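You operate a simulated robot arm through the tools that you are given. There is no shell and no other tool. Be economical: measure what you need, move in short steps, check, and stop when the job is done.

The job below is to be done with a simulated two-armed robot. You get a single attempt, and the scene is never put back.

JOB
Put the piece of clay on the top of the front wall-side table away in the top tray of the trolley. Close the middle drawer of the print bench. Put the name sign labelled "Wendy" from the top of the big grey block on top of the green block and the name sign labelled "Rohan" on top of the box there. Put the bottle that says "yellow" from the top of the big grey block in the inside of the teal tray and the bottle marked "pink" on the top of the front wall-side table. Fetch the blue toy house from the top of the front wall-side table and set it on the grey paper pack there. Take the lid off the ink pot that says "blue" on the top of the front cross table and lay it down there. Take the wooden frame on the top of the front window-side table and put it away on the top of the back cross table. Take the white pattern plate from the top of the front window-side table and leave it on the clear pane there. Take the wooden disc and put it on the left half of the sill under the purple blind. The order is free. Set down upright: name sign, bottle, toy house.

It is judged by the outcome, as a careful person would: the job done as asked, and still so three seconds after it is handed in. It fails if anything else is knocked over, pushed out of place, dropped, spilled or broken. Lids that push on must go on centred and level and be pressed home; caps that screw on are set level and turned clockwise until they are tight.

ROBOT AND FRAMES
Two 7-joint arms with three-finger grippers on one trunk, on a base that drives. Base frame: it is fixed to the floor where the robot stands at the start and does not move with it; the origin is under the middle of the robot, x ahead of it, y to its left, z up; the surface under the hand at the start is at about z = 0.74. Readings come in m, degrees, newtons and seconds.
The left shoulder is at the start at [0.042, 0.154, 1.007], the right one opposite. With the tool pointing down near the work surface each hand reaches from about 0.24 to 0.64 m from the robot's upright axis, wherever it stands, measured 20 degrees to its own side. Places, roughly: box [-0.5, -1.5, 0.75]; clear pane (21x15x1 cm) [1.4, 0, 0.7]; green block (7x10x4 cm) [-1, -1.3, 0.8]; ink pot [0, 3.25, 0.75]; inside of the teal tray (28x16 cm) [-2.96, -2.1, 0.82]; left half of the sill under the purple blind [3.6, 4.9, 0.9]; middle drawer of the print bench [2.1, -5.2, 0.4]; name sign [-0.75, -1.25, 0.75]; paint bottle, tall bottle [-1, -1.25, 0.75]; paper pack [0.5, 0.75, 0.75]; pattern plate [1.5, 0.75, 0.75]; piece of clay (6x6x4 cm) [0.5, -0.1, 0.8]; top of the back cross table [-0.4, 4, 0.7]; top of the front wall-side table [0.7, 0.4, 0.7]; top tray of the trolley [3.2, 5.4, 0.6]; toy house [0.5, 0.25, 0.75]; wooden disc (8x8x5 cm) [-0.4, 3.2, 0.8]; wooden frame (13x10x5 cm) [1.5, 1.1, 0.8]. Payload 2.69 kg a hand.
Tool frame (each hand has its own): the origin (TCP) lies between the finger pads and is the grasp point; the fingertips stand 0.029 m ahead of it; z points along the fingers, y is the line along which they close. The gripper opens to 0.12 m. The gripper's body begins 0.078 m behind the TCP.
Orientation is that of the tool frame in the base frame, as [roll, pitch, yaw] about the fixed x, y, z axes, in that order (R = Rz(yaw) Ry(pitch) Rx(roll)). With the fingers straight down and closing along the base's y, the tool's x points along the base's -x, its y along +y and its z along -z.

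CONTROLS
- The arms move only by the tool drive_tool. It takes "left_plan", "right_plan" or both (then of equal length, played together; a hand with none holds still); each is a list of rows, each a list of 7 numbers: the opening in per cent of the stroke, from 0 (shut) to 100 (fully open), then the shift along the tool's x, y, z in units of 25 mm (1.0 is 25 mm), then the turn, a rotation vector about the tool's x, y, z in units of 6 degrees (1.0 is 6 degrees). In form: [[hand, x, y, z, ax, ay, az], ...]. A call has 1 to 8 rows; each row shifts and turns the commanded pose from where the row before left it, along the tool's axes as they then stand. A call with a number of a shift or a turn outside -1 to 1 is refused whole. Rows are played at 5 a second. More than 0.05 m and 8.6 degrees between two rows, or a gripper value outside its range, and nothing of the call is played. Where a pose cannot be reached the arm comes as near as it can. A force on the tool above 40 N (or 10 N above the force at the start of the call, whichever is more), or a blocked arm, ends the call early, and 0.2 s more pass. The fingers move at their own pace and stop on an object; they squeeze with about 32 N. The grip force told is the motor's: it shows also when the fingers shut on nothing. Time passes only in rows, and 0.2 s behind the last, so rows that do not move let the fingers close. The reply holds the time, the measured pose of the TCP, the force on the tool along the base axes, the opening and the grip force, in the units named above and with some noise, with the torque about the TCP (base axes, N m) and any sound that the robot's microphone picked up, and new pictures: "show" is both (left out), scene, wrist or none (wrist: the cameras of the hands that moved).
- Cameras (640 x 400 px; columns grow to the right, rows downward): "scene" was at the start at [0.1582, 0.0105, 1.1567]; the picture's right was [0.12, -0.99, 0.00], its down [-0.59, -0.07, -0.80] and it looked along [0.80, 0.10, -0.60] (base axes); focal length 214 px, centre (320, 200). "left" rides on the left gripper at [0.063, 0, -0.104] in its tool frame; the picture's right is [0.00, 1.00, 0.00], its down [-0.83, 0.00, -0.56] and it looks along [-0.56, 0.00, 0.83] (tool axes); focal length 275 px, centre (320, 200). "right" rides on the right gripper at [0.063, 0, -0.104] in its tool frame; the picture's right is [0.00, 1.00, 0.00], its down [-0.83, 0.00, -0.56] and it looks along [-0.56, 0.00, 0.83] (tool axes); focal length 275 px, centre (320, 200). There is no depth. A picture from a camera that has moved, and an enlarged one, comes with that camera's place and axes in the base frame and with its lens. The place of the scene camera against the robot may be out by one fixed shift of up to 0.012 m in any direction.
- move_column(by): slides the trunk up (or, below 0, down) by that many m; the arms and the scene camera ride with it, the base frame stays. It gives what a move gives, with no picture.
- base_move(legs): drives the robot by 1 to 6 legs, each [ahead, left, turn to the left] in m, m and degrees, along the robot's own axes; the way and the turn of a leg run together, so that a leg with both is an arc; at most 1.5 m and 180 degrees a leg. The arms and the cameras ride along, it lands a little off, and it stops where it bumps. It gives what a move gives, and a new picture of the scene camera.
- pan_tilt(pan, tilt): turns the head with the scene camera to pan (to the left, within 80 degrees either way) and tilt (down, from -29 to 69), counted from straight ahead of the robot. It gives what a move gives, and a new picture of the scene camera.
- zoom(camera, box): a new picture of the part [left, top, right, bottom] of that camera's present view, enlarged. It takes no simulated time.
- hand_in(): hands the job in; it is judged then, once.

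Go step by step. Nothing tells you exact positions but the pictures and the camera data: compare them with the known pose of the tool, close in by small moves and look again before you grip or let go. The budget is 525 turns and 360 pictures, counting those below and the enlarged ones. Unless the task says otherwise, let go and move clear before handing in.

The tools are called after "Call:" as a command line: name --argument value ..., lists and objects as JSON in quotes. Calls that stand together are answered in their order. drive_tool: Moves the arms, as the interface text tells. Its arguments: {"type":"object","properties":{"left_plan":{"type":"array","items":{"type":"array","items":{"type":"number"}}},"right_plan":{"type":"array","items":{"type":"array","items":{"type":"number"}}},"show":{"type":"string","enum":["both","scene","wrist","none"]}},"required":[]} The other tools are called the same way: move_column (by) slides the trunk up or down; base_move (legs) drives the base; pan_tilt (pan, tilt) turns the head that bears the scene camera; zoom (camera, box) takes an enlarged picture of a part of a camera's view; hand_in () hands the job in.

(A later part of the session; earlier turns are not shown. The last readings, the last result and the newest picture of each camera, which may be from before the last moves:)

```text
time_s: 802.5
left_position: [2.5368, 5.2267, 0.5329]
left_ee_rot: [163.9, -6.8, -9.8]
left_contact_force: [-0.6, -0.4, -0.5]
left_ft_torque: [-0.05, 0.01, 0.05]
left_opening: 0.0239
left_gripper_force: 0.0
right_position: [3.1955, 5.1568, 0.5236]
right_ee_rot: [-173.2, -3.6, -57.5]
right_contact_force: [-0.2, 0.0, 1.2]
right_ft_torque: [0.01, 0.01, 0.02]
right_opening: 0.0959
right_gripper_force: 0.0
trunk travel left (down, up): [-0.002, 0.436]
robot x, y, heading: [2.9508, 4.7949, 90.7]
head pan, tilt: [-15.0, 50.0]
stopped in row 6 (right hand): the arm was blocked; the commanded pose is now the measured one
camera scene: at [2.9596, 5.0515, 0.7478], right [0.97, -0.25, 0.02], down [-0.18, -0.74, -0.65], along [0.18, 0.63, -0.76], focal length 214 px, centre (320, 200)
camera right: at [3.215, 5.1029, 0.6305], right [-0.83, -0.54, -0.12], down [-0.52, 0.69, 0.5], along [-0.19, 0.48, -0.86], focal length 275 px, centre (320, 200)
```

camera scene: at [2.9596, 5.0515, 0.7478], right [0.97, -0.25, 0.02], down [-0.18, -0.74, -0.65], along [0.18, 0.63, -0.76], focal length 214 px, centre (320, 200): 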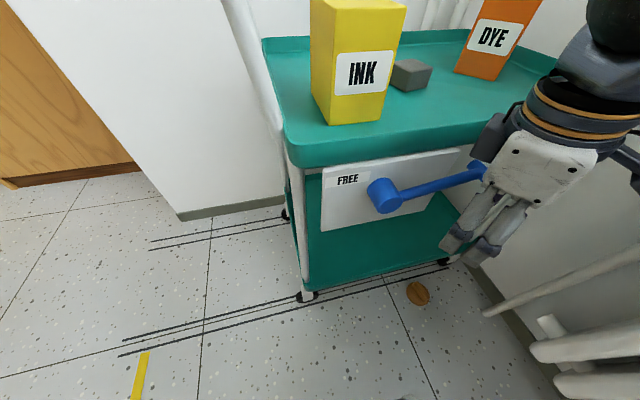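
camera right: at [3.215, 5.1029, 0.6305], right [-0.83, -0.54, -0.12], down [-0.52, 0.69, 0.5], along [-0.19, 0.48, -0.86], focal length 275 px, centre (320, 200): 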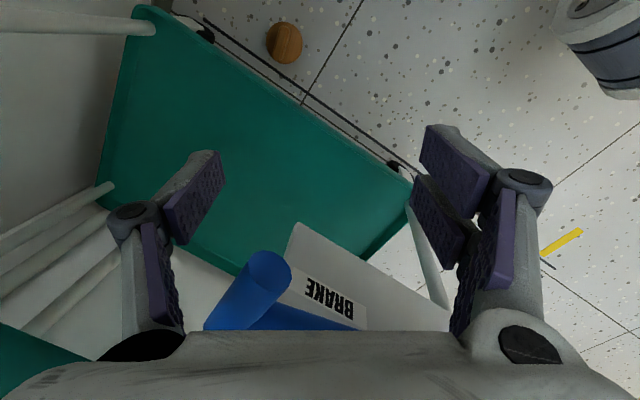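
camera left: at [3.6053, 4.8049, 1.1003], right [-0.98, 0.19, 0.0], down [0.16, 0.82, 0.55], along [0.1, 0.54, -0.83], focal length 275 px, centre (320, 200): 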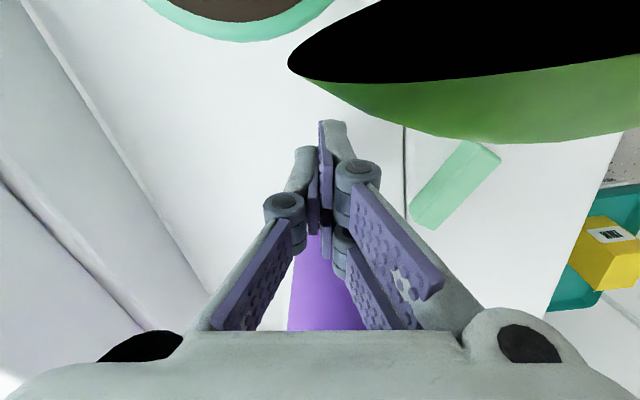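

The right elbow touched the radiator side. I'll back the hand away, raise the trunk, and retry from the oblique stance with the left hand tucked in front of the body.

Call:
drive_tool --right_plan '[[80, 0, 1, -1, 0, 0, 0], [80, 0, 1, -1, 0, 0, 0], [80, 0.5, 1, -1, 0, 0, 0], [80, 0.5, 1, -1, 0, 0, 0]]' --show "none"

Call:
move_column --by 0.43

Call:
base_move --legs '[[-0.1, 0, 0]]'

```text
time_s: 803.5
left_position: [2.5529, 5.23, 0.5394]
left_ee_rot: [163.6, -5.7, -10.0]
left_contact_force: [0.3, -0.1, -0.1]
left_ft_torque: [0.01, -0.01, -0.01]
left_opening: 0.024
left_gripper_force: 0.1
right_position: [3.1322, 5.0825, 0.6071]
right_ee_rot: [-174.8, -3.3, -58.3]
right_contact_force: [-0.5, 0.5, 0.3]
right_ft_torque: [-0.02, 0.0, -0.02]
right_opening: 0.0959
right_gripper_force: 0.0
trunk travel left (down, up): [-0.002, 0.436]
robot x, y, heading: [2.9537, 4.796, 90.5]
head pan, tilt: [-15.0, 50.0]
```

```text
refused: 0.43 is not a number from -0.4 to 0.4
```

```text
time_s: 804.6
left_position: [2.5534, 5.1333, 0.5394]
left_ee_rot: [163.5, -5.7, -10.1]
left_contact_force: [-0.8, 0.3, 0.1]
left_ft_torque: [0.01, 0.0, 0.03]
left_opening: 0.024
left_gripper_force: 0.0
right_position: [3.1328, 4.9851, 0.6067]
right_ee_rot: [-174.8, -3.1, -58.3]
right_contact_force: [0.4, 0.4, 0.6]
right_ft_torque: [-0.02, 0.0, 0.03]
right_opening: 0.0961
right_gripper_force: 0.1
trunk travel left (down, up): [-0.002, 0.436]
robot x, y, heading: [2.9543, 4.7001, 90.4]
head pan, tilt: [-15.0, 50.0]
camera scene: at [2.9792, 4.9574, 0.7464], right [0.97, -0.25, 0.0], down [-0.19, -0.74, -0.64], along [0.16, 0.62, -0.77], focal length 214 px, centre (320, 200)
```

scene: 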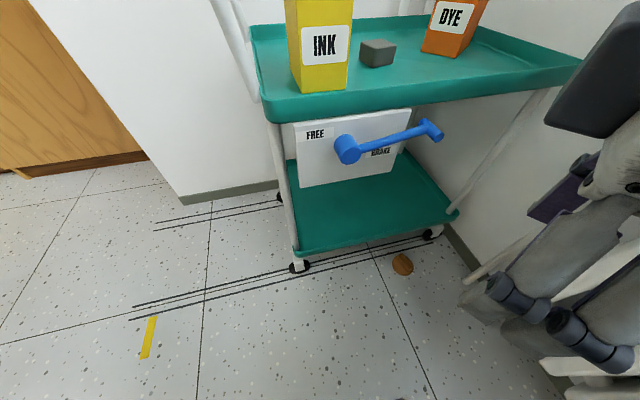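

In the lowered state I can also drive. I'll tuck the left hand back beside the body first, here in open space.

Call:
drive_tool --left_plan '[[20, 0, 1, 0, 0.9, 0, 0], [20, 0, 1, 0, 0.9, 0, 0], [20, 0, 1, 0, 0.9, 0, 0], [20, 0, 1, 0, 0, 0, 0], [20, 0, 1, 0, 0, 0, 0], [20, 0, 1, 0, 0, 0, 0], [20, 0, 1, 0, 0, 0, 0], [20, 0, 1, 0, 0, 0, 0]]' --show "none"

Call:
drive_tool --left_plan '[[20, 0, 1, 0, 0, 0, 0], [20, 0, 1, 0, 0, 0, 0], [20, 0, 1, 0, 0, 0, 0], [20, 0, 1, 0, 0, 0, 0]]' --show "none"

```text
time_s: 806.4
left_position: [2.5289, 4.9531, 0.5316]
left_ee_rot: [179.7, -5.7, -10.1]
left_contact_force: [0.4, 0.2, -0.2]
left_ft_torque: [-0.02, -0.02, 0.0]
left_opening: 0.024
left_gripper_force: 0.0
left hand out of reach, approached as far as the arm can: row 1, 4, 5
right_position: [3.1331, 4.9855, 0.6073]
right_ee_rot: [-174.8, -3.1, -58.4]
right_contact_force: [-0.9, 0.8, 0.8]
right_ft_torque: [-0.01, 0.05, 0.0]
right_opening: 0.0961
right_gripper_force: 0.0
trunk travel left (down, up): [-0.002, 0.436]
robot x, y, heading: [2.9503, 4.697, 90.6]
head pan, tilt: [-15.0, 50.0]
```

```text
time_s: 807.4
left_position: [2.5129, 4.855, 0.5321]
left_ee_rot: [179.7, -5.5, -10.2]
left_contact_force: [-0.3, 0.4, 0.5]
left_ft_torque: [0.01, 0.0, 0.01]
left_opening: 0.024
left_gripper_force: 0.1
right_position: [3.1333, 4.9853, 0.6058]
right_ee_rot: [-174.8, -3.2, -58.3]
right_contact_force: [-1.1, 1.0, -0.4]
right_ft_torque: [0.0, 0.01, 0.04]
right_opening: 0.0957
right_gripper_force: 0.0
trunk travel left (down, up): [-0.002, 0.436]
robot x, y, heading: [2.9571, 4.7041, 90.5]
head pan, tilt: [-15.0, 50.0]
```

Call:
drive_tool --right_plan '[[80, -0.6, 0.38, 1, -0.8, 0, -1], [80, -0.6, 0.38, 1, 0, 0, -1], [80, -0.6, 0.38, 1, 0, 0, -1], [80, -0.6, 0.38, 1, 0, 0, 0], [80, -0.6, 0.38, 1, 0, 0, 0], [80, -0.6, 0.38, 1, 0, 0, 0], [80, -0.6, 0.38, 1, 0, 0, 0], [80, -0.6, 0.38, 1, 0, 0, 0]]' --show "none"

Call:
drive_tool --right_plan '[[80, 0, 0, 1, 0, 0, 0], [80, 0, 0, 1, 0, 0, 0], [80, 0, 0, 1, 0, 0, 0], [80, 0, 0, 1, 0, 0, 0], [80, 0, 0, 1, 0, 0, 0]]' --show "scene"

```text
time_s: 809.2
left_position: [2.5119, 4.8551, 0.5312]
left_ee_rot: [179.7, -5.8, -10.0]
left_contact_force: [0.7, -0.8, 0.1]
left_ft_torque: [-0.02, 0.03, 0.01]
left_opening: 0.0242
left_gripper_force: 0.1
right_position: [3.0067, 5.0077, 0.3996]
right_ee_rot: [179.3, -3.4, -40.2]
right_contact_force: [0.6, 0.0, -0.4]
right_ft_torque: [0.0, 0.0, 0.02]
right_opening: 0.096
right_gripper_force: 0.0
trunk travel left (down, up): [-0.002, 0.436]
robot x, y, heading: [2.9502, 4.7003, 90.3]
head pan, tilt: [-15.0, 50.0]
```

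```text
time_s: 810.4
left_position: [2.5124, 4.856, 0.5316]
left_ee_rot: [179.7, -5.7, -10.1]
left_contact_force: [-0.9, -0.2, 0.0]
left_ft_torque: [0.01, 0.02, 0.0]
left_opening: 0.0241
left_gripper_force: 0.1
right_position: [3.0119, 5.0009, 0.2726]
right_ee_rot: [179.3, -3.4, -40.4]
right_contact_force: [-0.2, 0.2, -0.1]
right_ft_torque: [-0.01, 0.01, 0.0]
right_opening: 0.0962
right_gripper_force: 0.1
trunk travel left (down, up): [-0.002, 0.436]
robot x, y, heading: [2.952, 4.7006, 90.8]
head pan, tilt: [-15.0, 50.0]
camera scene: at [2.9792, 4.9574, 0.7465], right [0.97, -0.25, 0.0], down [-0.19, -0.74, -0.64], along [0.16, 0.62, -0.77], focal length 214 px, centre (320, 200)
```

scene: 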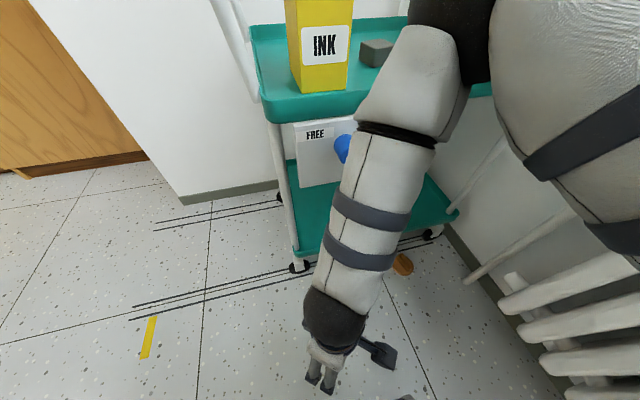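

The low arm pose keeps the elbow near the hand. I'll turn to about 50° and creep toward the disc.

Call:
base_move --legs '[[0, 0, -40], [0.17, 0.08, 0]]'

Call:
drive_tool --right_plan '[[80, 0, 0, 0, 0, 0, 0]]' --show "wrist"

```text
time_s: 813.8
left_position: [2.7626, 5.2819, 0.5322]
left_ee_rot: [179.7, -5.7, -50.1]
left_contact_force: [-0.3, -0.4, 0.0]
left_ft_torque: [-0.03, 0.0, 0.02]
left_opening: 0.024
left_gripper_force: 0.1
right_position: [3.2378, 5.0721, 0.2735]
right_ee_rot: [179.3, -3.3, -80.3]
right_contact_force: [-0.2, 0.6, 0.0]
right_ft_torque: [0.03, -0.03, -0.02]
right_opening: 0.0961
right_gripper_force: 0.1
trunk travel left (down, up): [-0.002, 0.436]
robot x, y, heading: [2.9968, 4.879, 50.4]
head pan, tilt: [-15.0, 50.0]
camera scene: at [3.1876, 5.0645, 0.7465], right [0.58, -0.82, 0.0], down [-0.62, -0.44, -0.64], along [0.52, 0.37, -0.77], focal length 214 px, centre (320, 200)
```

scene: 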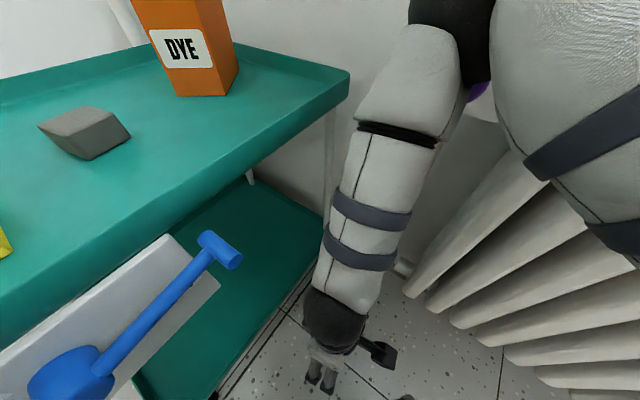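

```text
time_s: 814.2
left_position: [2.7623, 5.2822, 0.5326]
left_ee_rot: [179.7, -5.7, -50.1]
left_contact_force: [-0.4, -0.4, -0.4]
left_ft_torque: [-0.02, -0.02, -0.01]
left_opening: 0.024
left_gripper_force: 0.0
right_position: [3.2368, 5.0717, 0.2733]
right_ee_rot: [179.3, -3.4, -80.3]
right_contact_force: [0.2, 0.1, 0.0]
right_ft_torque: [-0.01, -0.01, 0.02]
right_opening: 0.0961
right_gripper_force: 0.0
trunk travel left (down, up): [-0.002, 0.436]
robot x, y, heading: [3.0023, 4.876, 50.6]
head pan, tilt: [-15.0, 50.0]
camera right: at [3.2468, 5.0173, 0.3804], right [-0.98, -0.17, 0.01], down [-0.14, 0.85, 0.51], along [-0.1, 0.5, -0.86], focal length 275 px, centre (320, 200)
```

right: 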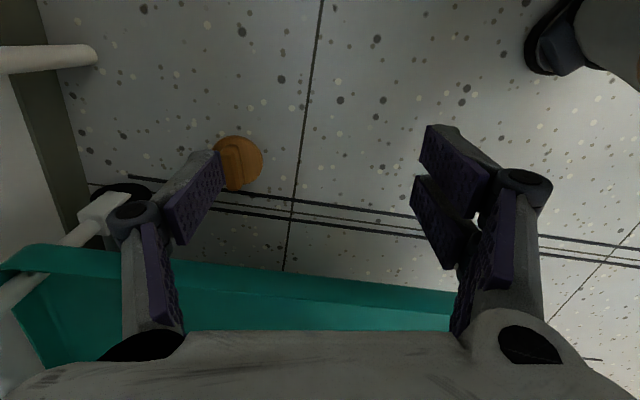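

The disc is at (3.326,5.181). The lower tray edge is about 6 cm beyond it, so I'll move over carefully at this height.

Call:
drive_tool --right_plan '[[80, -0.9, -1, 0, 0, -0.5, 0], [80, -0.9, -1, 0, 0, 0, 0], [80, -0.9, -1, 0, 0, 0, 0], [80, -0.8, -1, 0, 0, 0, 0], [80, 0, -0.2, 0.5, 0, 0, 0]]' --show "both"

```text
time_s: 815.4
left_position: [2.7618, 5.2834, 0.5326]
left_ee_rot: [179.8, -5.8, -50.1]
left_contact_force: [-0.4, 0.2, 1.0]
left_ft_torque: [-0.02, 0.03, 0.0]
left_opening: 0.024
left_gripper_force: 0.0
right_position: [3.3265, 5.1763, 0.258]
right_ee_rot: [179.4, -0.4, -80.2]
right_contact_force: [0.4, -0.7, 0.1]
right_ft_torque: [-0.01, -0.02, -0.03]
right_opening: 0.0958
right_gripper_force: 0.1
trunk travel left (down, up): [-0.002, 0.436]
robot x, y, heading: [2.9987, 4.8774, 50.4]
head pan, tilt: [-15.0, 50.0]
camera scene: at [3.1876, 5.0645, 0.7465], right [0.58, -0.82, 0.0], down [-0.62, -0.44, -0.64], along [0.52, 0.37, -0.77], focal length 214 px, centre (320, 200)
camera right: at [3.337, 5.1156, 0.3624], right [-0.98, -0.17, 0.01], down [-0.14, 0.82, 0.55], along [-0.1, 0.54, -0.83], focal length 275 px, centre (320, 200)
```

scene: 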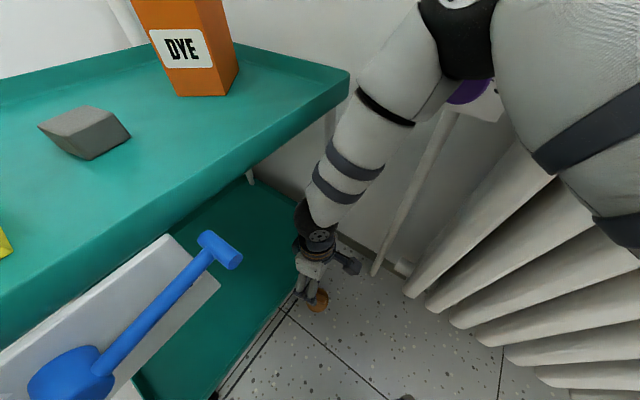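
right: 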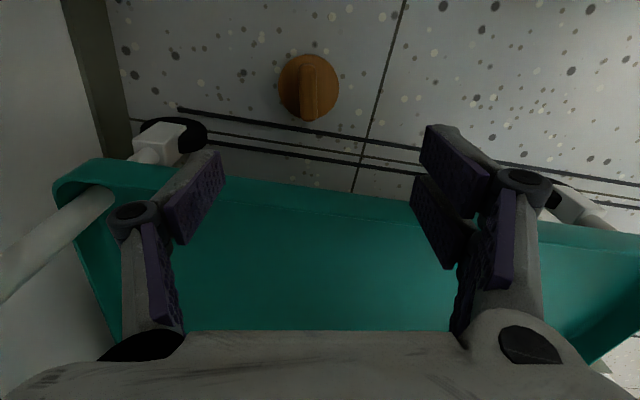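

Call:
drive_tool --right_plan '[[60, -0.2, -0.38, 1, 0, 0, 0], [60, 0, 0, 1, 0, 0, 0], [60, 0, 0, 1, 0, 0, 0], [60, 0, 0, 1, 0, 0, 0], [60, 0, 0, 1, 0, 0, 0]]' --show "wrist"

```text
time_s: 816.6
left_position: [2.763, 5.2817, 0.5318]
left_ee_rot: [179.8, -5.7, -50.2]
left_contact_force: [-0.9, 0.0, 0.5]
left_ft_torque: [0.03, 0.03, 0.0]
left_opening: 0.0238
left_gripper_force: 0.1
right_position: [3.3329, 5.1799, 0.1294]
right_ee_rot: [179.4, -0.3, -80.4]
right_contact_force: [0.4, 0.1, -0.1]
right_ft_torque: [0.01, 0.02, 0.03]
right_opening: 0.0721
right_gripper_force: 0.1
trunk travel left (down, up): [-0.002, 0.436]
robot x, y, heading: [2.9976, 4.8824, 50.2]
head pan, tilt: [-15.0, 50.0]
camera right: at [3.3433, 5.1199, 0.2344], right [-0.98, -0.17, 0.01], down [-0.14, 0.82, 0.55], along [-0.1, 0.54, -0.83], focal length 275 px, centre (320, 200)
```

right: 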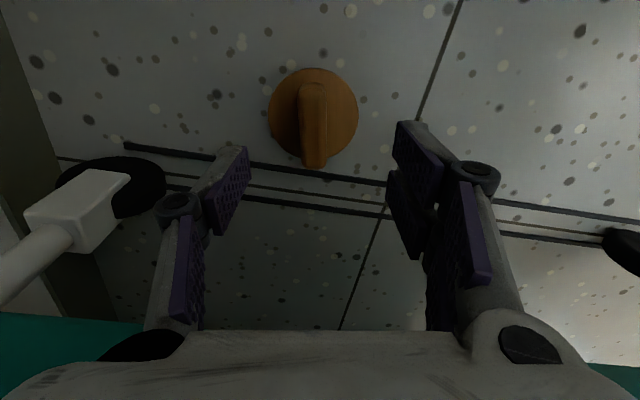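

Call:
drive_tool --right_plan '[[60, 0, -0.2, 1, 0, 0, 0], [60, 0, 0, 1, 0, 0, 0], [60, 0, 0, 0.8, 0, 0, 0], [0, 0, 0, 0, 0, 0, 0], [0, 0, 0, 0, 0, 0, 0], [0, 0, 0, 0, 0, 0, 0]]' --show "wrist"

```text
time_s: 817.0
left_position: [2.7613, 5.281, 0.5333]
left_ee_rot: [180.0, -5.6, -50.2]
left_contact_force: [-0.2, -1.6, -1.0]
left_ft_torque: [0.0, 0.01, 0.0]
left_opening: 0.0241
left_gripper_force: 0.0
right_position: [3.334, 5.1788, 0.1161]
right_ee_rot: [179.3, -0.3, -80.3]
right_contact_force: [-10.1, -23.8, 47.5]
right_ft_torque: [4.43, -1.23, 0.27]
right_opening: 0.0718
right_gripper_force: 0.0
trunk travel left (down, up): [-0.002, 0.436]
robot x, y, heading: [2.9987, 4.8756, 50.2]
head pan, tilt: [-15.0, 50.0]
stopped in row 2 (right hand): the force on the tool passed its limit at 142 N (the readings are from after the stop); the commanded pose is now the measured one
camera right: at [3.3452, 5.1197, 0.2204], right [-0.98, -0.17, 0.01], down [-0.14, 0.82, 0.55], along [-0.1, 0.54, -0.84], focal length 275 px, centre (320, 200)
```

right: 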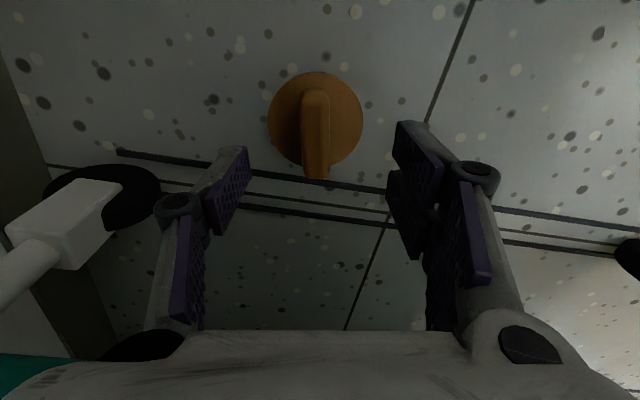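

The wrist touched the lower tray's edge. I'll lift, back off, tilt the hand so it reaches forward under the edge, and check the trolley.

Call:
drive_tool --right_plan '[[60, 0.5, 0, -1, 0, 0, 0], [60, 1, 0, -1, 0, 0, 0], [60, 1, 0, -1, 0, 0, 0], [60, 0, 0, 0, 0, -1, 0], [60, 0, 0, 0, 0, -1, 0], [60, 0, 0, 0, 0, -1, 0], [60, 0, 0, 0, 0, -1, 0], [60, 0, 0, 0, 0, -1, 0]]' --show "both"

```text
time_s: 818.8
left_position: [2.7633, 5.2825, 0.5314]
left_ee_rot: [179.8, -5.7, -50.2]
left_contact_force: [0.2, -0.4, -0.1]
left_ft_torque: [-0.03, 0.0, -0.01]
left_opening: 0.0242
left_gripper_force: 0.0
right_position: [3.3468, 5.1209, 0.1892]
right_ee_rot: [179.3, 29.6, -80.6]
right_contact_force: [-0.4, 0.7, -0.4]
right_ft_torque: [-0.01, 0.0, 0.0]
right_opening: 0.0722
right_gripper_force: 0.1
trunk travel left (down, up): [-0.002, 0.436]
robot x, y, heading: [2.9994, 4.881, 50.1]
head pan, tilt: [-15.0, 50.0]
camera scene: at [3.188, 5.0644, 0.7465], right [0.58, -0.82, 0.0], down [-0.62, -0.44, -0.64], along [0.52, 0.37, -0.77], focal length 214 px, centre (320, 200)
camera right: at [3.3644, 5.0157, 0.2492], right [-0.98, -0.17, 0.01], down [-0.07, 0.44, 0.89], along [-0.16, 0.88, -0.45], focal length 275 px, centre (320, 200)
```

scene: 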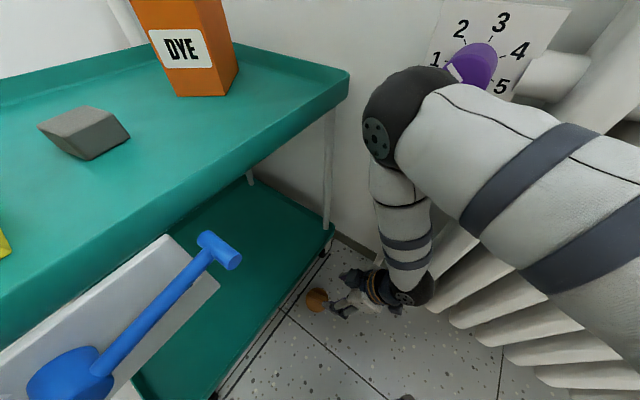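
right: 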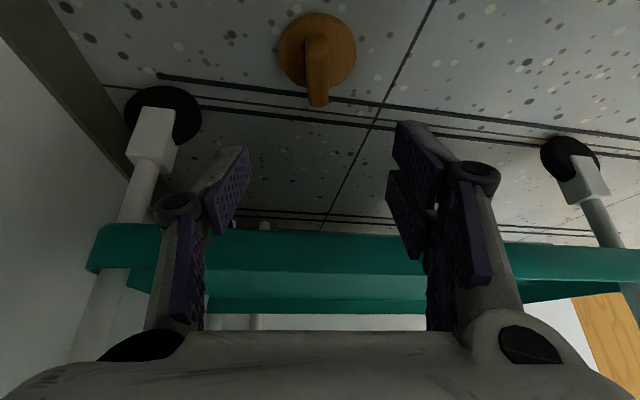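

Call:
drive_tool --right_plan '[[60, 0.15, 0, 1, 0, 0, 0], [60, 0.15, 0.1, 1, 0, 0, 0], [60, 0.15, 0, 1, 0, 0, 0]]' --show "wrist"

```text
time_s: 819.6
left_position: [2.7625, 5.2826, 0.532]
left_ee_rot: [179.8, -5.7, -50.3]
left_contact_force: [-0.2, 0.4, 0.7]
left_ft_torque: [0.0, 0.04, 0.01]
left_opening: 0.0238
left_gripper_force: 0.0
right_position: [3.3359, 5.1441, 0.1179]
right_ee_rot: [179.2, 29.6, -80.6]
right_contact_force: [-0.6, -0.9, -0.6]
right_ft_torque: [-0.05, 0.01, -0.01]
right_opening: 0.0718
right_gripper_force: 0.0
trunk travel left (down, up): [-0.002, 0.436]
robot x, y, heading: [2.9994, 4.8804, 50.3]
head pan, tilt: [-15.0, 50.0]
camera right: at [3.3534, 5.0406, 0.1776], right [-0.98, -0.17, 0.01], down [-0.07, 0.44, 0.89], along [-0.16, 0.88, -0.45], focal length 275 px, centre (320, 200)
```

right: 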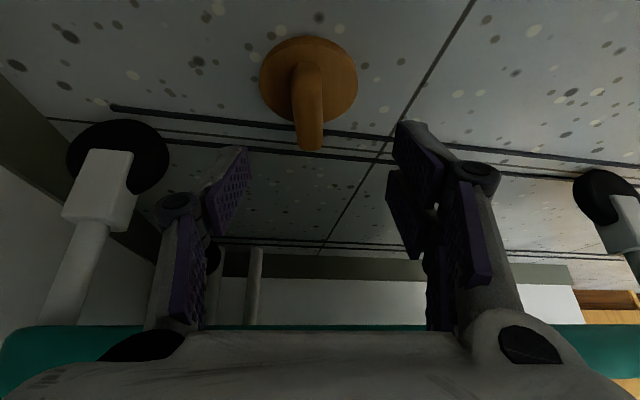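

Call:
drive_tool --right_plan '[[60, 0.07, -0.3, 0.9, 0, 0, 0], [60, 0.07, 0, 0.9, 0, 0, 0], [60, 0.06, 0, 0.6, 0, 0, 0], [0, 0, 0, 0, 0, 0, 0], [0, 0, 0, 0, 0, 0, 0], [0, 0, 0, 0, 0, 0, 0]]' --show "wrist"

```text
time_s: 821.0
left_position: [2.7628, 5.2824, 0.5333]
left_ee_rot: [179.7, -5.7, -50.3]
left_contact_force: [-0.3, -1.3, -0.8]
left_ft_torque: [-0.01, -0.01, 0.03]
left_opening: 0.0238
left_gripper_force: 0.1
right_position: [3.3384, 5.1723, 0.0646]
right_ee_rot: [179.2, 29.5, -80.5]
right_contact_force: [0.1, 0.7, 0.1]
right_ft_torque: [0.08, -0.04, 0.03]
right_opening: 0.0196
right_gripper_force: 32.4
trunk travel left (down, up): [-0.002, 0.436]
robot x, y, heading: [2.9988, 4.8815, 50.4]
head pan, tilt: [-15.0, 50.0]
camera right: at [3.356, 5.0678, 0.1236], right [-0.98, -0.17, 0.01], down [-0.07, 0.44, 0.89], along [-0.16, 0.88, -0.45], focal length 275 px, centre (320, 200)
```

right: 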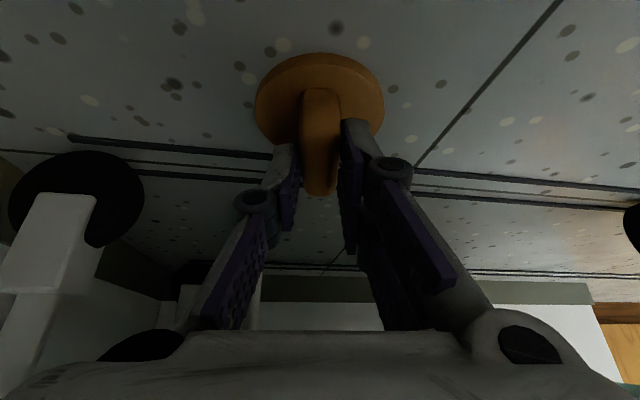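

Disc regripped. I'll lift slightly, pull back clear of the tray, then raise.

Call:
drive_tool --right_plan '[[0, -0.4, 0, -0.7, 0, 0, 0], [0, 0.7, 0, -0.4, 0, 0, 0], [0, 0.7, 0, -0.4, 0, 0, 0], [0, 0.7, 0, -0.4, 0, 0, 0], [0, 0.7, 0, -0.4, 0, 0, 0], [0, -0.49, 0, -0.87, 0, 0, 0], [0, -0.49, 0, -0.87, 0, 0, 0], [0, -0.49, 0, -0.87, 0, 0, 0]]' --show "both"

```text
time_s: 822.8
left_position: [2.7621, 5.2827, 0.532]
left_ee_rot: [179.5, -5.6, -50.1]
left_contact_force: [-0.3, -0.5, 0.5]
left_ft_torque: [0.0, -0.02, 0.03]
left_opening: 0.024
left_gripper_force: 0.1
right_position: [3.3477, 5.0825, 0.1524]
right_ee_rot: [177.9, 28.7, -81.0]
right_contact_force: [0.7, -0.4, -1.5]
right_ft_torque: [-0.02, -0.02, 0.02]
right_opening: 0.0196
right_gripper_force: 32.0
trunk travel left (down, up): [-0.002, 0.436]
robot x, y, heading: [2.9976, 4.8795, 50.3]
head pan, tilt: [-15.0, 50.0]
camera scene: at [3.1885, 5.0651, 0.7451], right [0.58, -0.82, 0.0], down [-0.63, -0.44, -0.64], along [0.52, 0.37, -0.77], focal length 214 px, centre (320, 200)
camera right: at [3.3671, 4.9803, 0.2132], right [-0.98, -0.18, 0.03], down [-0.06, 0.46, 0.89], along [-0.17, 0.87, -0.46], focal length 275 px, centre (320, 200)
```

scene: 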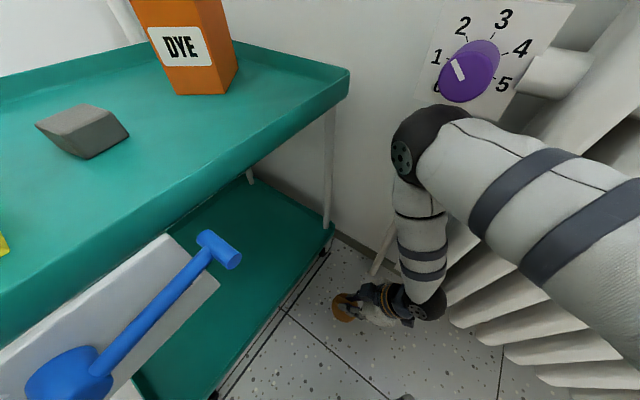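
right: 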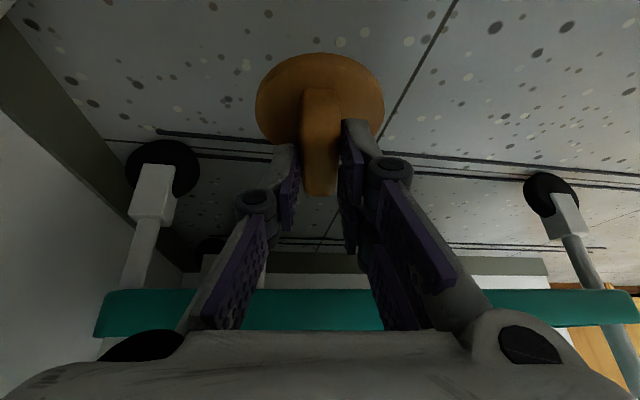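

Call:
base_move --legs '[[-0.3, 0.05, 0]]'

Call:
move_column --by 0.22

Call:
move_column --by 0.21

```text
time_s: 824.9
left_position: [2.5333, 5.0855, 0.5315]
left_ee_rot: [179.7, -5.8, -50.7]
left_contact_force: [0.1, 0.4, -0.7]
left_ft_torque: [0.0, -0.03, 0.0]
left_opening: 0.0239
left_gripper_force: 0.1
right_position: [3.1269, 4.8877, 0.1595]
right_ee_rot: [179.3, 29.6, -81.1]
right_contact_force: [-0.2, -0.2, -0.1]
right_ft_torque: [0.0, 0.01, -0.01]
right_opening: 0.0194
right_gripper_force: 31.7
trunk travel left (down, up): [-0.002, 0.436]
robot x, y, heading: [2.7684, 4.6816, 49.8]
head pan, tilt: [-15.0, 50.0]
camera scene: at [2.9574, 4.8638, 0.7464], right [0.57, -0.82, 0.0], down [-0.63, -0.44, -0.64], along [0.53, 0.37, -0.77], focal length 214 px, centre (320, 200)
```

scene: 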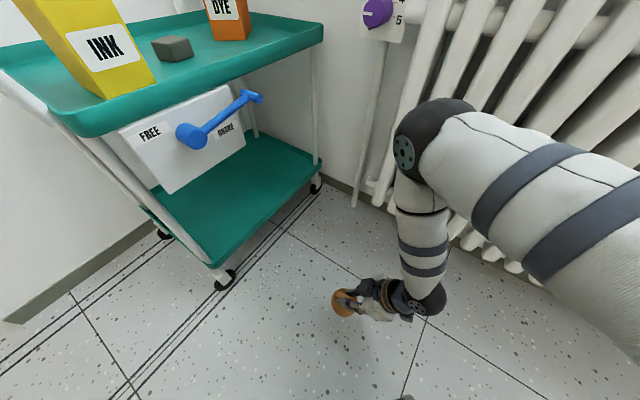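

```text
time_s: 827.2
left_position: [2.534, 5.0853, 0.7517]
left_ee_rot: [179.7, -5.7, -50.7]
left_contact_force: [0.9, 1.0, 0.3]
left_ft_torque: [-0.01, 0.0, -0.01]
left_opening: 0.0242
left_gripper_force: 0.2
right_position: [3.1276, 4.8879, 0.3792]
right_ee_rot: [179.2, 29.5, -81.1]
right_contact_force: [-0.5, -0.1, -1.4]
right_ft_torque: [-0.02, 0.0, -0.01]
right_opening: 0.0196
right_gripper_force: 32.2
trunk travel left (down, up): [-0.222, 0.216]
robot x, y, heading: [2.7684, 4.6773, 49.7]
head pan, tilt: [-15.0, 50.0]
```

```text
time_s: 829.5
left_position: [2.5325, 5.0854, 0.9617]
left_ee_rot: [179.7, -5.8, -50.6]
left_contact_force: [0.3, 0.1, -0.6]
left_ft_torque: [-0.02, 0.0, 0.04]
left_opening: 0.0242
left_gripper_force: 0.0
right_position: [3.1278, 4.8871, 0.5891]
right_ee_rot: [179.1, 29.4, -81.1]
right_contact_force: [-0.3, 0.0, -0.4]
right_ft_torque: [0.03, 0.0, -0.02]
right_opening: 0.0195
right_gripper_force: 31.7
trunk travel left (down, up): [-0.432, 0.006]
robot x, y, heading: [2.7685, 4.6773, 49.9]
head pan, tilt: [-15.0, 50.0]
```

Trolley items are unchanged. Keeping the disc level (hand pitch fixed at about 29.5°), I'll yaw the hand to face forward and raise it.

Call:
drive_tool --right_plan '[[0, -0.49, 0, -0.87, 0.49, 0, 0.87], [0, -0.49, 0, -0.87, 0.49, 0, 0.87], [0, -0.49, 0, -0.87, 0.49, 0, 0.87], [0, -0.49, 0, -0.87, 0.49, 0, 0.87], [0, -0.49, 0, -0.87, 0.49, 0, 0.87], [0, -0.49, 0, -0.87, 0.49, 0, 0.87], [0, -0.49, 0, -0.87, 0.49, 0, 0.87], [0, -0.49, 0, -0.87, 0.49, 0, 0.87]]' --show "none"

Call:
drive_tool --right_plan '[[0, -0.49, 0, -0.87, 0, 0, 0], [0, -0.49, 0, -0.87, 0, 0, 0], [0, -0.49, 0, -0.87, 0, 0, 0], [0, -0.49, 0, -0.87, 0, 0, 0], [0, -0.49, 0, -0.87, 0, 0, 0], [0, -0.49, 0, -0.87, 0, 0, 0], [0, -0.49, 0, -0.87, 0, 0, 0], [0, -0.49, 0, -0.87, 0, 0, 0]]' --show "none"

Call:
drive_tool --right_plan '[[0, -0.49, 0, -0.87, 0, 0, 0], [0, -0.49, 0, -0.87, 0, 0, 0], [0, -0.49, 0, -0.87, 0, 0, 0], [0, -0.49, 0, -0.87, 0, 0, 0]]' --show "scene"

```text
time_s: 831.3
left_position: [2.5346, 5.0854, 0.9625]
left_ee_rot: [179.7, -5.7, -50.7]
left_contact_force: [-1.4, 0.5, -0.4]
left_ft_torque: [-0.03, 0.01, -0.02]
left_opening: 0.024
left_gripper_force: 0.0
right_position: [3.13, 4.8889, 0.79]
right_ee_rot: [179.4, 29.0, -129.1]
right_contact_force: [-0.2, -0.4, -0.2]
right_ft_torque: [-0.02, -0.01, -0.01]
right_opening: 0.0197
right_gripper_force: 32.3
trunk travel left (down, up): [-0.432, 0.006]
robot x, y, heading: [2.767, 4.6814, 49.8]
head pan, tilt: [-15.0, 50.0]
```

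```text
time_s: 833.1
left_position: [2.5343, 5.0854, 0.9628]
left_ee_rot: [179.8, -5.7, -50.6]
left_contact_force: [-1.1, 0.6, 0.1]
left_ft_torque: [-0.02, -0.04, 0.01]
left_opening: 0.0244
left_gripper_force: 0.0
right_position: [3.1305, 4.8861, 0.9126]
right_ee_rot: [179.4, 29.0, -128.9]
right_contact_force: [-0.4, -0.3, -1.2]
right_ft_torque: [-0.01, 0.01, -0.01]
right_opening: 0.0197
right_gripper_force: 32.0
right hand out of reach, approached as far as the arm can: row 6, 7, 8
trunk travel left (down, up): [-0.432, 0.006]
robot x, y, heading: [2.769, 4.6801, 49.8]
head pan, tilt: [-15.0, 50.0]
```

```text
time_s: 834.1
left_position: [2.5347, 5.085, 0.9625]
left_ee_rot: [179.8, -5.7, -50.7]
left_contact_force: [-0.1, 0.0, 0.1]
left_ft_torque: [0.04, -0.04, -0.03]
left_opening: 0.0241
left_gripper_force: 0.2
right_position: [3.1319, 4.8856, 0.9126]
right_ee_rot: [179.4, 29.0, -129.0]
right_contact_force: [0.2, -1.1, -0.7]
right_ft_torque: [0.0, 0.03, -0.03]
right_opening: 0.0194
right_gripper_force: 31.9
right hand out of reach, approached as far as the arm can: row 1, 2, 3, 4
trunk travel left (down, up): [-0.432, 0.006]
robot x, y, heading: [2.7704, 4.6803, 49.7]
head pan, tilt: [-15.0, 50.0]
camera scene: at [2.8442, 4.7349, 1.2052], right [0.61, -0.79, 0.0], down [-0.59, -0.46, -0.66], along [0.52, 0.4, -0.75], focal length 214 px, centre (320, 200)
```

scene: 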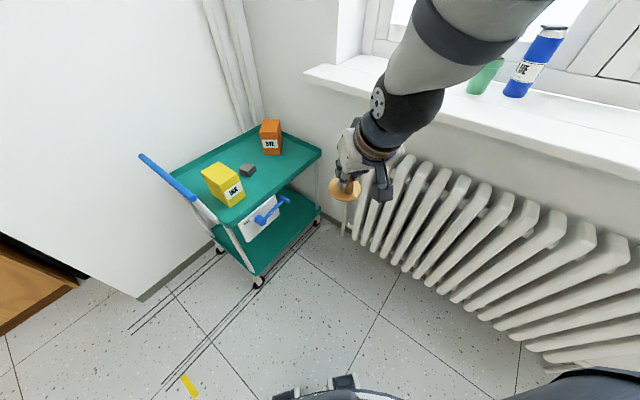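

Call:
drive_tool --right_plan '[[0, -0.87, 0, 0.49, 0, 0, 0], [0, -0.87, 0, 0.49, 0, 0, 0], [0, -0.87, 0, 0.49, 0, 0, 0]]' --show "none"

```text
time_s: 834.9
left_position: [2.5333, 5.086, 0.9628]
left_ee_rot: [179.7, -5.7, -50.6]
left_contact_force: [0.6, 0.7, -0.4]
left_ft_torque: [-0.01, 0.01, 0.0]
left_opening: 0.0241
left_gripper_force: 0.0
right_position: [3.1756, 4.9437, 0.9106]
right_ee_rot: [179.3, 28.9, -129.1]
right_contact_force: [0.9, 0.5, -0.9]
right_ft_torque: [-0.03, 0.04, 0.0]
right_opening: 0.0198
right_gripper_force: 32.5
trunk travel left (down, up): [-0.432, 0.006]
robot x, y, heading: [2.7673, 4.6776, 49.8]
head pan, tilt: [-15.0, 50.0]
```

Call:
drive_tool --right_plan '[[0, -0.49, 0, -0.87, 0, 0, 0], [0, -0.49, 0, -0.87, 0, 0, 0], [0, -0.49, 0, -0.87, 0, 0, 0], [0, -0.49, 0, -0.87, 0, 0, 0], [0, -0.49, 0, -0.87, 0, 0, 0], [0, -0.49, 0, -0.87, 0, 0, 0]]' --show "none"

```text
time_s: 836.3
left_position: [2.5333, 5.0844, 0.9625]
left_ee_rot: [179.7, -5.7, -50.8]
left_contact_force: [-0.7, 0.5, -0.3]
left_ft_torque: [-0.01, -0.03, 0.01]
left_opening: 0.0238
left_gripper_force: 0.0
right_position: [3.1788, 4.9436, 1.0606]
right_ee_rot: [179.4, 29.0, -129.1]
right_contact_force: [-0.5, 0.9, -0.7]
right_ft_torque: [-0.03, -0.01, 0.01]
right_opening: 0.0198
right_gripper_force: 32.2
trunk travel left (down, up): [-0.432, 0.006]
robot x, y, heading: [2.7676, 4.6828, 49.8]
head pan, tilt: [-15.0, 50.0]
```

Height is fine now (disc bottom about 1.0). I'll raise a bit more, turn to heading ≈37° and approach the left end of the sill, checking midway.

Call:
drive_tool --right_plan '[[0, -0.49, 0, -0.87, 0, 0, 0], [0, -0.25, 0, -0.44, 0, 0, 0]]' --show "none"

Call:
base_move --legs '[[0, 0, -13], [0.2, 0.02, 0]]'

Call:
pan_tilt --pan 0 --tilt 25

```text
time_s: 836.9
left_position: [2.5345, 5.0857, 0.961]
left_ee_rot: [179.8, -5.7, -50.8]
left_contact_force: [-0.2, -0.3, 0.5]
left_ft_torque: [-0.02, 0.02, 0.03]
left_opening: 0.024
left_gripper_force: 0.0
right_position: [3.1782, 4.9442, 1.1017]
right_ee_rot: [179.5, 29.0, -129.0]
right_contact_force: [-0.3, 0.2, -0.4]
right_ft_torque: [-0.01, 0.02, 0.01]
right_opening: 0.0195
right_gripper_force: 32.6
trunk travel left (down, up): [-0.432, 0.006]
robot x, y, heading: [2.7666, 4.6778, 49.9]
head pan, tilt: [-15.0, 50.0]
```

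```text
time_s: 839.3
left_position: [2.7757, 5.2587, 0.9615]
left_ee_rot: [179.7, -5.7, -63.8]
left_contact_force: [0.3, 0.0, 0.1]
left_ft_torque: [0.04, 0.0, 0.02]
left_opening: 0.024
left_gripper_force: 0.0
right_position: [3.3705, 4.9725, 1.1]
right_ee_rot: [179.4, 29.0, -142.2]
right_contact_force: [0.3, 0.5, -1.0]
right_ft_torque: [-0.04, 0.01, 0.0]
right_opening: 0.0197
right_gripper_force: 32.6
trunk travel left (down, up): [-0.432, 0.006]
robot x, y, heading: [2.9103, 4.8108, 36.3]
head pan, tilt: [-15.0, 50.0]
camera scene: at [2.9979, 4.8445, 1.2032], right [0.37, -0.93, 0.0], down [-0.71, -0.28, -0.64], along [0.6, 0.24, -0.77], focal length 214 px, centre (320, 200)
```

scene: 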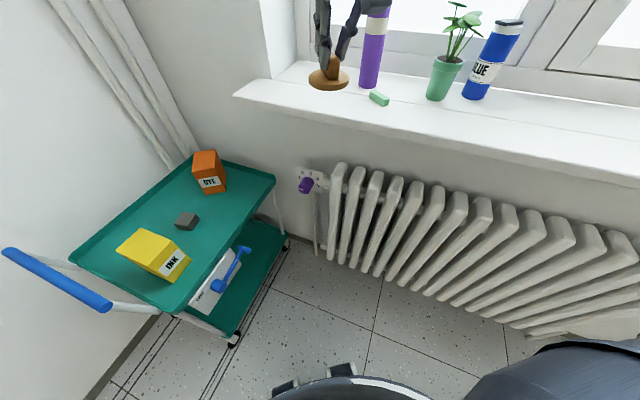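

```text
time_s: 840.2
left_position: [2.7764, 5.2573, 0.9632]
left_ee_rot: [179.8, -5.7, -63.8]
left_contact_force: [-0.2, 0.3, 0.2]
left_ft_torque: [0.02, -0.02, 0.0]
left_opening: 0.0239
left_gripper_force: 0.0
right_position: [3.3695, 4.9725, 1.1003]
right_ee_rot: [179.4, 29.0, -142.2]
right_contact_force: [0.0, 0.0, -0.9]
right_ft_torque: [-0.01, 0.0, 0.01]
right_opening: 0.0197
right_gripper_force: 32.3
trunk travel left (down, up): [-0.432, 0.006]
robot x, y, heading: [2.9143, 4.8085, 36.6]
head pan, tilt: [0.0, 25.0]
camera scene: at [2.9998, 4.8706, 1.2406], right [0.6, -0.8, 0.0], down [-0.34, -0.25, -0.91], along [0.73, 0.54, -0.42], focal length 214 px, centre (320, 200)
```

scene: 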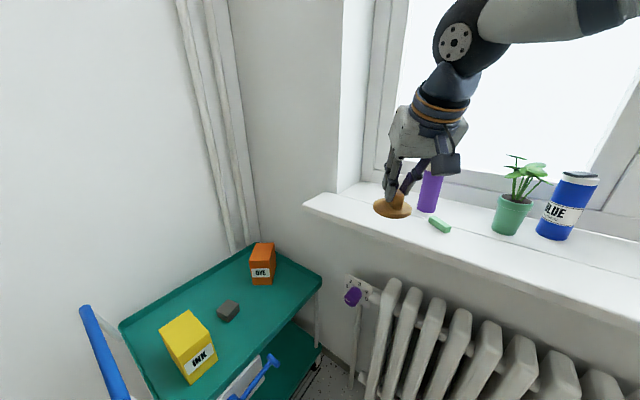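

Clear ahead. I'll raise the left hand a bit for safety and roll 0.2 m forward.

Call:
drive_tool --left_plan '[[20, 0, 0.5, -1, 0, 0, 0], [20, 0, 0.5, -1, 0, 0, 0], [20, 0, 0.5, -1, 0, 0, 0], [20, 0, 0.5, -0.5, 0, 0, 0]]' --show "none"

Call:
base_move --legs '[[0.19, 0, 0]]'

Call:
drive_tool --right_plan '[[0, 0, 0, 0, 0, 0, 0]]' --show "wrist"

```text
time_s: 841.2
left_position: [2.7293, 5.2433, 1.0502]
left_ee_rot: [179.9, -5.6, -63.9]
left_contact_force: [0.1, -0.8, 0.3]
left_ft_torque: [0.01, -0.01, 0.02]
left_opening: 0.0241
left_gripper_force: 0.1
right_position: [3.3705, 4.9726, 1.1001]
right_ee_rot: [179.4, 29.1, -142.2]
right_contact_force: [0.1, -0.3, -1.6]
right_ft_torque: [-0.02, 0.0, -0.05]
right_opening: 0.0195
right_gripper_force: 32.4
trunk travel left (down, up): [-0.432, 0.006]
robot x, y, heading: [2.9105, 4.8108, 36.5]
head pan, tilt: [0.0, 25.0]
```

```text
time_s: 842.7
left_position: [2.8797, 5.3549, 1.0495]
left_ee_rot: [179.7, -5.7, -63.8]
left_contact_force: [0.7, 1.4, -0.3]
left_ft_torque: [-0.03, 0.0, -0.01]
left_opening: 0.024
left_gripper_force: 0.0
right_position: [3.5207, 5.0841, 1.1013]
right_ee_rot: [179.4, 29.0, -142.3]
right_contact_force: [0.2, 0.5, -1.3]
right_ft_torque: [-0.03, 0.04, 0.02]
right_opening: 0.0193
right_gripper_force: 31.6
trunk travel left (down, up): [-0.432, 0.006]
robot x, y, heading: [3.0603, 4.9206, 36.6]
head pan, tilt: [0.0, 25.0]
camera scene: at [3.1504, 4.9826, 1.2407], right [0.6, -0.8, 0.0], down [-0.34, -0.25, -0.91], along [0.73, 0.54, -0.42], focal length 214 px, centre (320, 200)
```

scene: 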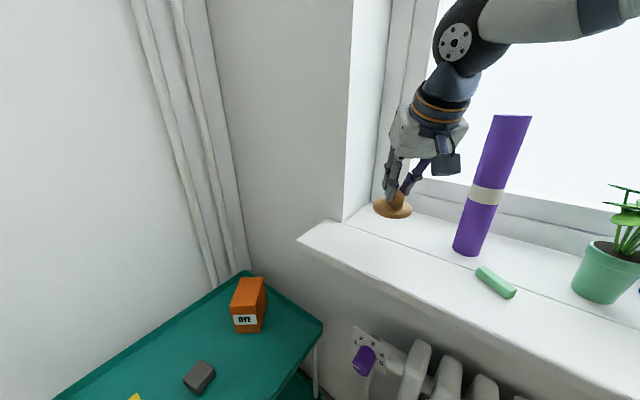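

```text
time_s: 843.1
left_position: [2.8785, 5.3547, 1.0497]
left_ee_rot: [179.8, -5.6, -63.8]
left_contact_force: [0.7, 0.3, 0.6]
left_ft_torque: [-0.02, 0.02, 0.0]
left_opening: 0.0242
left_gripper_force: 0.1
right_position: [3.5204, 5.0838, 1.1006]
right_ee_rot: [179.4, 28.9, -142.2]
right_contact_force: [0.6, 0.2, -2.0]
right_ft_torque: [0.02, 0.01, -0.02]
right_opening: 0.0194
right_gripper_force: 30.9
trunk travel left (down, up): [-0.432, 0.006]
robot x, y, heading: [3.0596, 4.9185, 36.5]
head pan, tilt: [0.0, 25.0]
camera right: at [3.4354, 5.0192, 1.1615], right [-0.62, 0.78, 0.01], down [0.36, 0.28, 0.89], along [0.69, 0.56, -0.46], focal length 275 px, centre (320, 200)
```

right: 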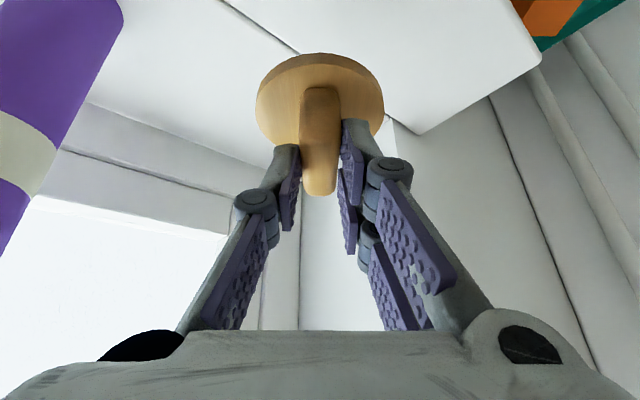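

Positioned over the free front-left part of the sill. Lowering straight down.

Call:
drive_tool --right_plan '[[0, 0.49, 0, 0.87, 0, 0, 0], [0, 0.49, 0, 0.87, 0, 0, 0], [0, 0.3, 0, 0.52, 0, 0, 0], [0, 0, 0, 0, 0, 0, 0]]' --show "scene"

Call:
zoom --camera "scene" --box '[290, 140, 530, 310]'

```text
time_s: 844.1
left_position: [2.8792, 5.3558, 1.0508]
left_ee_rot: [179.8, -5.7, -63.8]
left_contact_force: [-0.2, -0.2, 0.0]
left_ft_torque: [0.0, -0.02, -0.03]
left_opening: 0.0239
left_gripper_force: 0.0
right_position: [3.5194, 5.0849, 1.0371]
right_ee_rot: [179.4, 29.0, -142.2]
right_contact_force: [0.4, -0.7, -0.6]
right_ft_torque: [0.02, -0.03, -0.02]
right_opening: 0.0198
right_gripper_force: 32.2
trunk travel left (down, up): [-0.432, 0.006]
robot x, y, heading: [3.0607, 4.9221, 36.7]
head pan, tilt: [0.0, 25.0]
camera scene: at [3.1499, 4.9821, 1.2407], right [0.6, -0.8, 0.0], down [-0.34, -0.25, -0.91], along [0.73, 0.54, -0.42], focal length 214 px, centre (320, 200)
```

scene: 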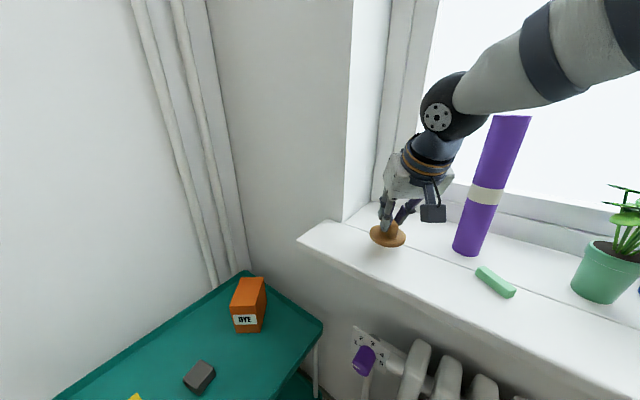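

```text
2.35 times, centred on (410, 225) of scene
camera zoom: at [3.1499, 4.9821, 1.2407], right [0.6, -0.8, 0.0], down [-0.34, -0.25, -0.91], along [0.73, 0.54, -0.42], focal length 505 px, centre (108, 141)
```

zoom: 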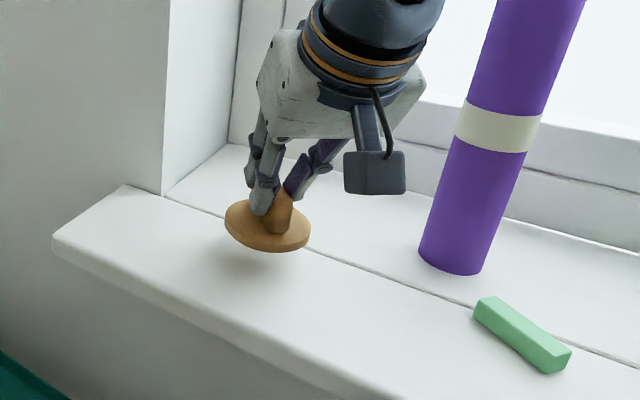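

Call:
drive_tool --right_plan '[[0, 0.2, 0, 0.35, 0, 0, 0], [0, 0, 0, 0, 0, 0, 0]]' --show "none"

Call:
drive_tool --right_plan '[[0, 0.12, 0, 0.21, 0, 0, 0], [0, 0, 0, 0, 0, 0, 0]]' --show "none"

Call:
drive_tool --right_plan '[[0, 0.1, 0, 0.17, 0, 0, 0], [0, 0, 0, 0, 0, 0, 0]]' --show "none"

```text
time_s: 844.7
left_position: [2.8787, 5.355, 1.0503]
left_ee_rot: [179.7, -5.7, -63.8]
left_contact_force: [0.0, 0.5, -0.1]
left_ft_torque: [0.02, -0.02, 0.0]
left_opening: 0.0241
left_gripper_force: 0.1
right_position: [3.5179, 5.0844, 1.0269]
right_ee_rot: [179.4, 29.0, -142.2]
right_contact_force: [0.6, -0.4, -0.9]
right_ft_torque: [-0.02, 0.03, 0.0]
right_opening: 0.0198
right_gripper_force: 32.2
trunk travel left (down, up): [-0.432, 0.006]
robot x, y, heading: [3.0646, 4.9209, 36.3]
head pan, tilt: [0.0, 25.0]
```

```text
time_s: 845.3
left_position: [2.8794, 5.3545, 1.0501]
left_ee_rot: [179.7, -5.7, -63.8]
left_contact_force: [0.1, 0.5, 0.3]
left_ft_torque: [-0.01, 0.01, 0.02]
left_opening: 0.0239
left_gripper_force: 0.2
right_position: [3.5179, 5.0842, 1.0199]
right_ee_rot: [179.4, 29.0, -142.2]
right_contact_force: [0.6, -0.1, -1.2]
right_ft_torque: [0.01, 0.0, 0.01]
right_opening: 0.0196
right_gripper_force: 32.3
trunk travel left (down, up): [-0.432, 0.006]
robot x, y, heading: [3.0571, 4.9196, 36.5]
head pan, tilt: [0.0, 25.0]
```

```text
time_s: 845.9
left_position: [2.878, 5.3546, 1.0508]
left_ee_rot: [179.8, -5.6, -63.8]
left_contact_force: [0.7, 0.6, -0.1]
left_ft_torque: [0.03, -0.01, 0.02]
left_opening: 0.0241
left_gripper_force: 0.0
right_position: [3.518, 5.0844, 1.0161]
right_ee_rot: [179.4, 28.9, -142.2]
right_contact_force: [0.6, 0.2, -0.9]
right_ft_torque: [-0.03, 0.04, -0.01]
right_opening: 0.0195
right_gripper_force: 31.5
trunk travel left (down, up): [-0.432, 0.006]
robot x, y, heading: [3.0593, 4.9229, 36.6]
head pan, tilt: [0.0, 25.0]
```

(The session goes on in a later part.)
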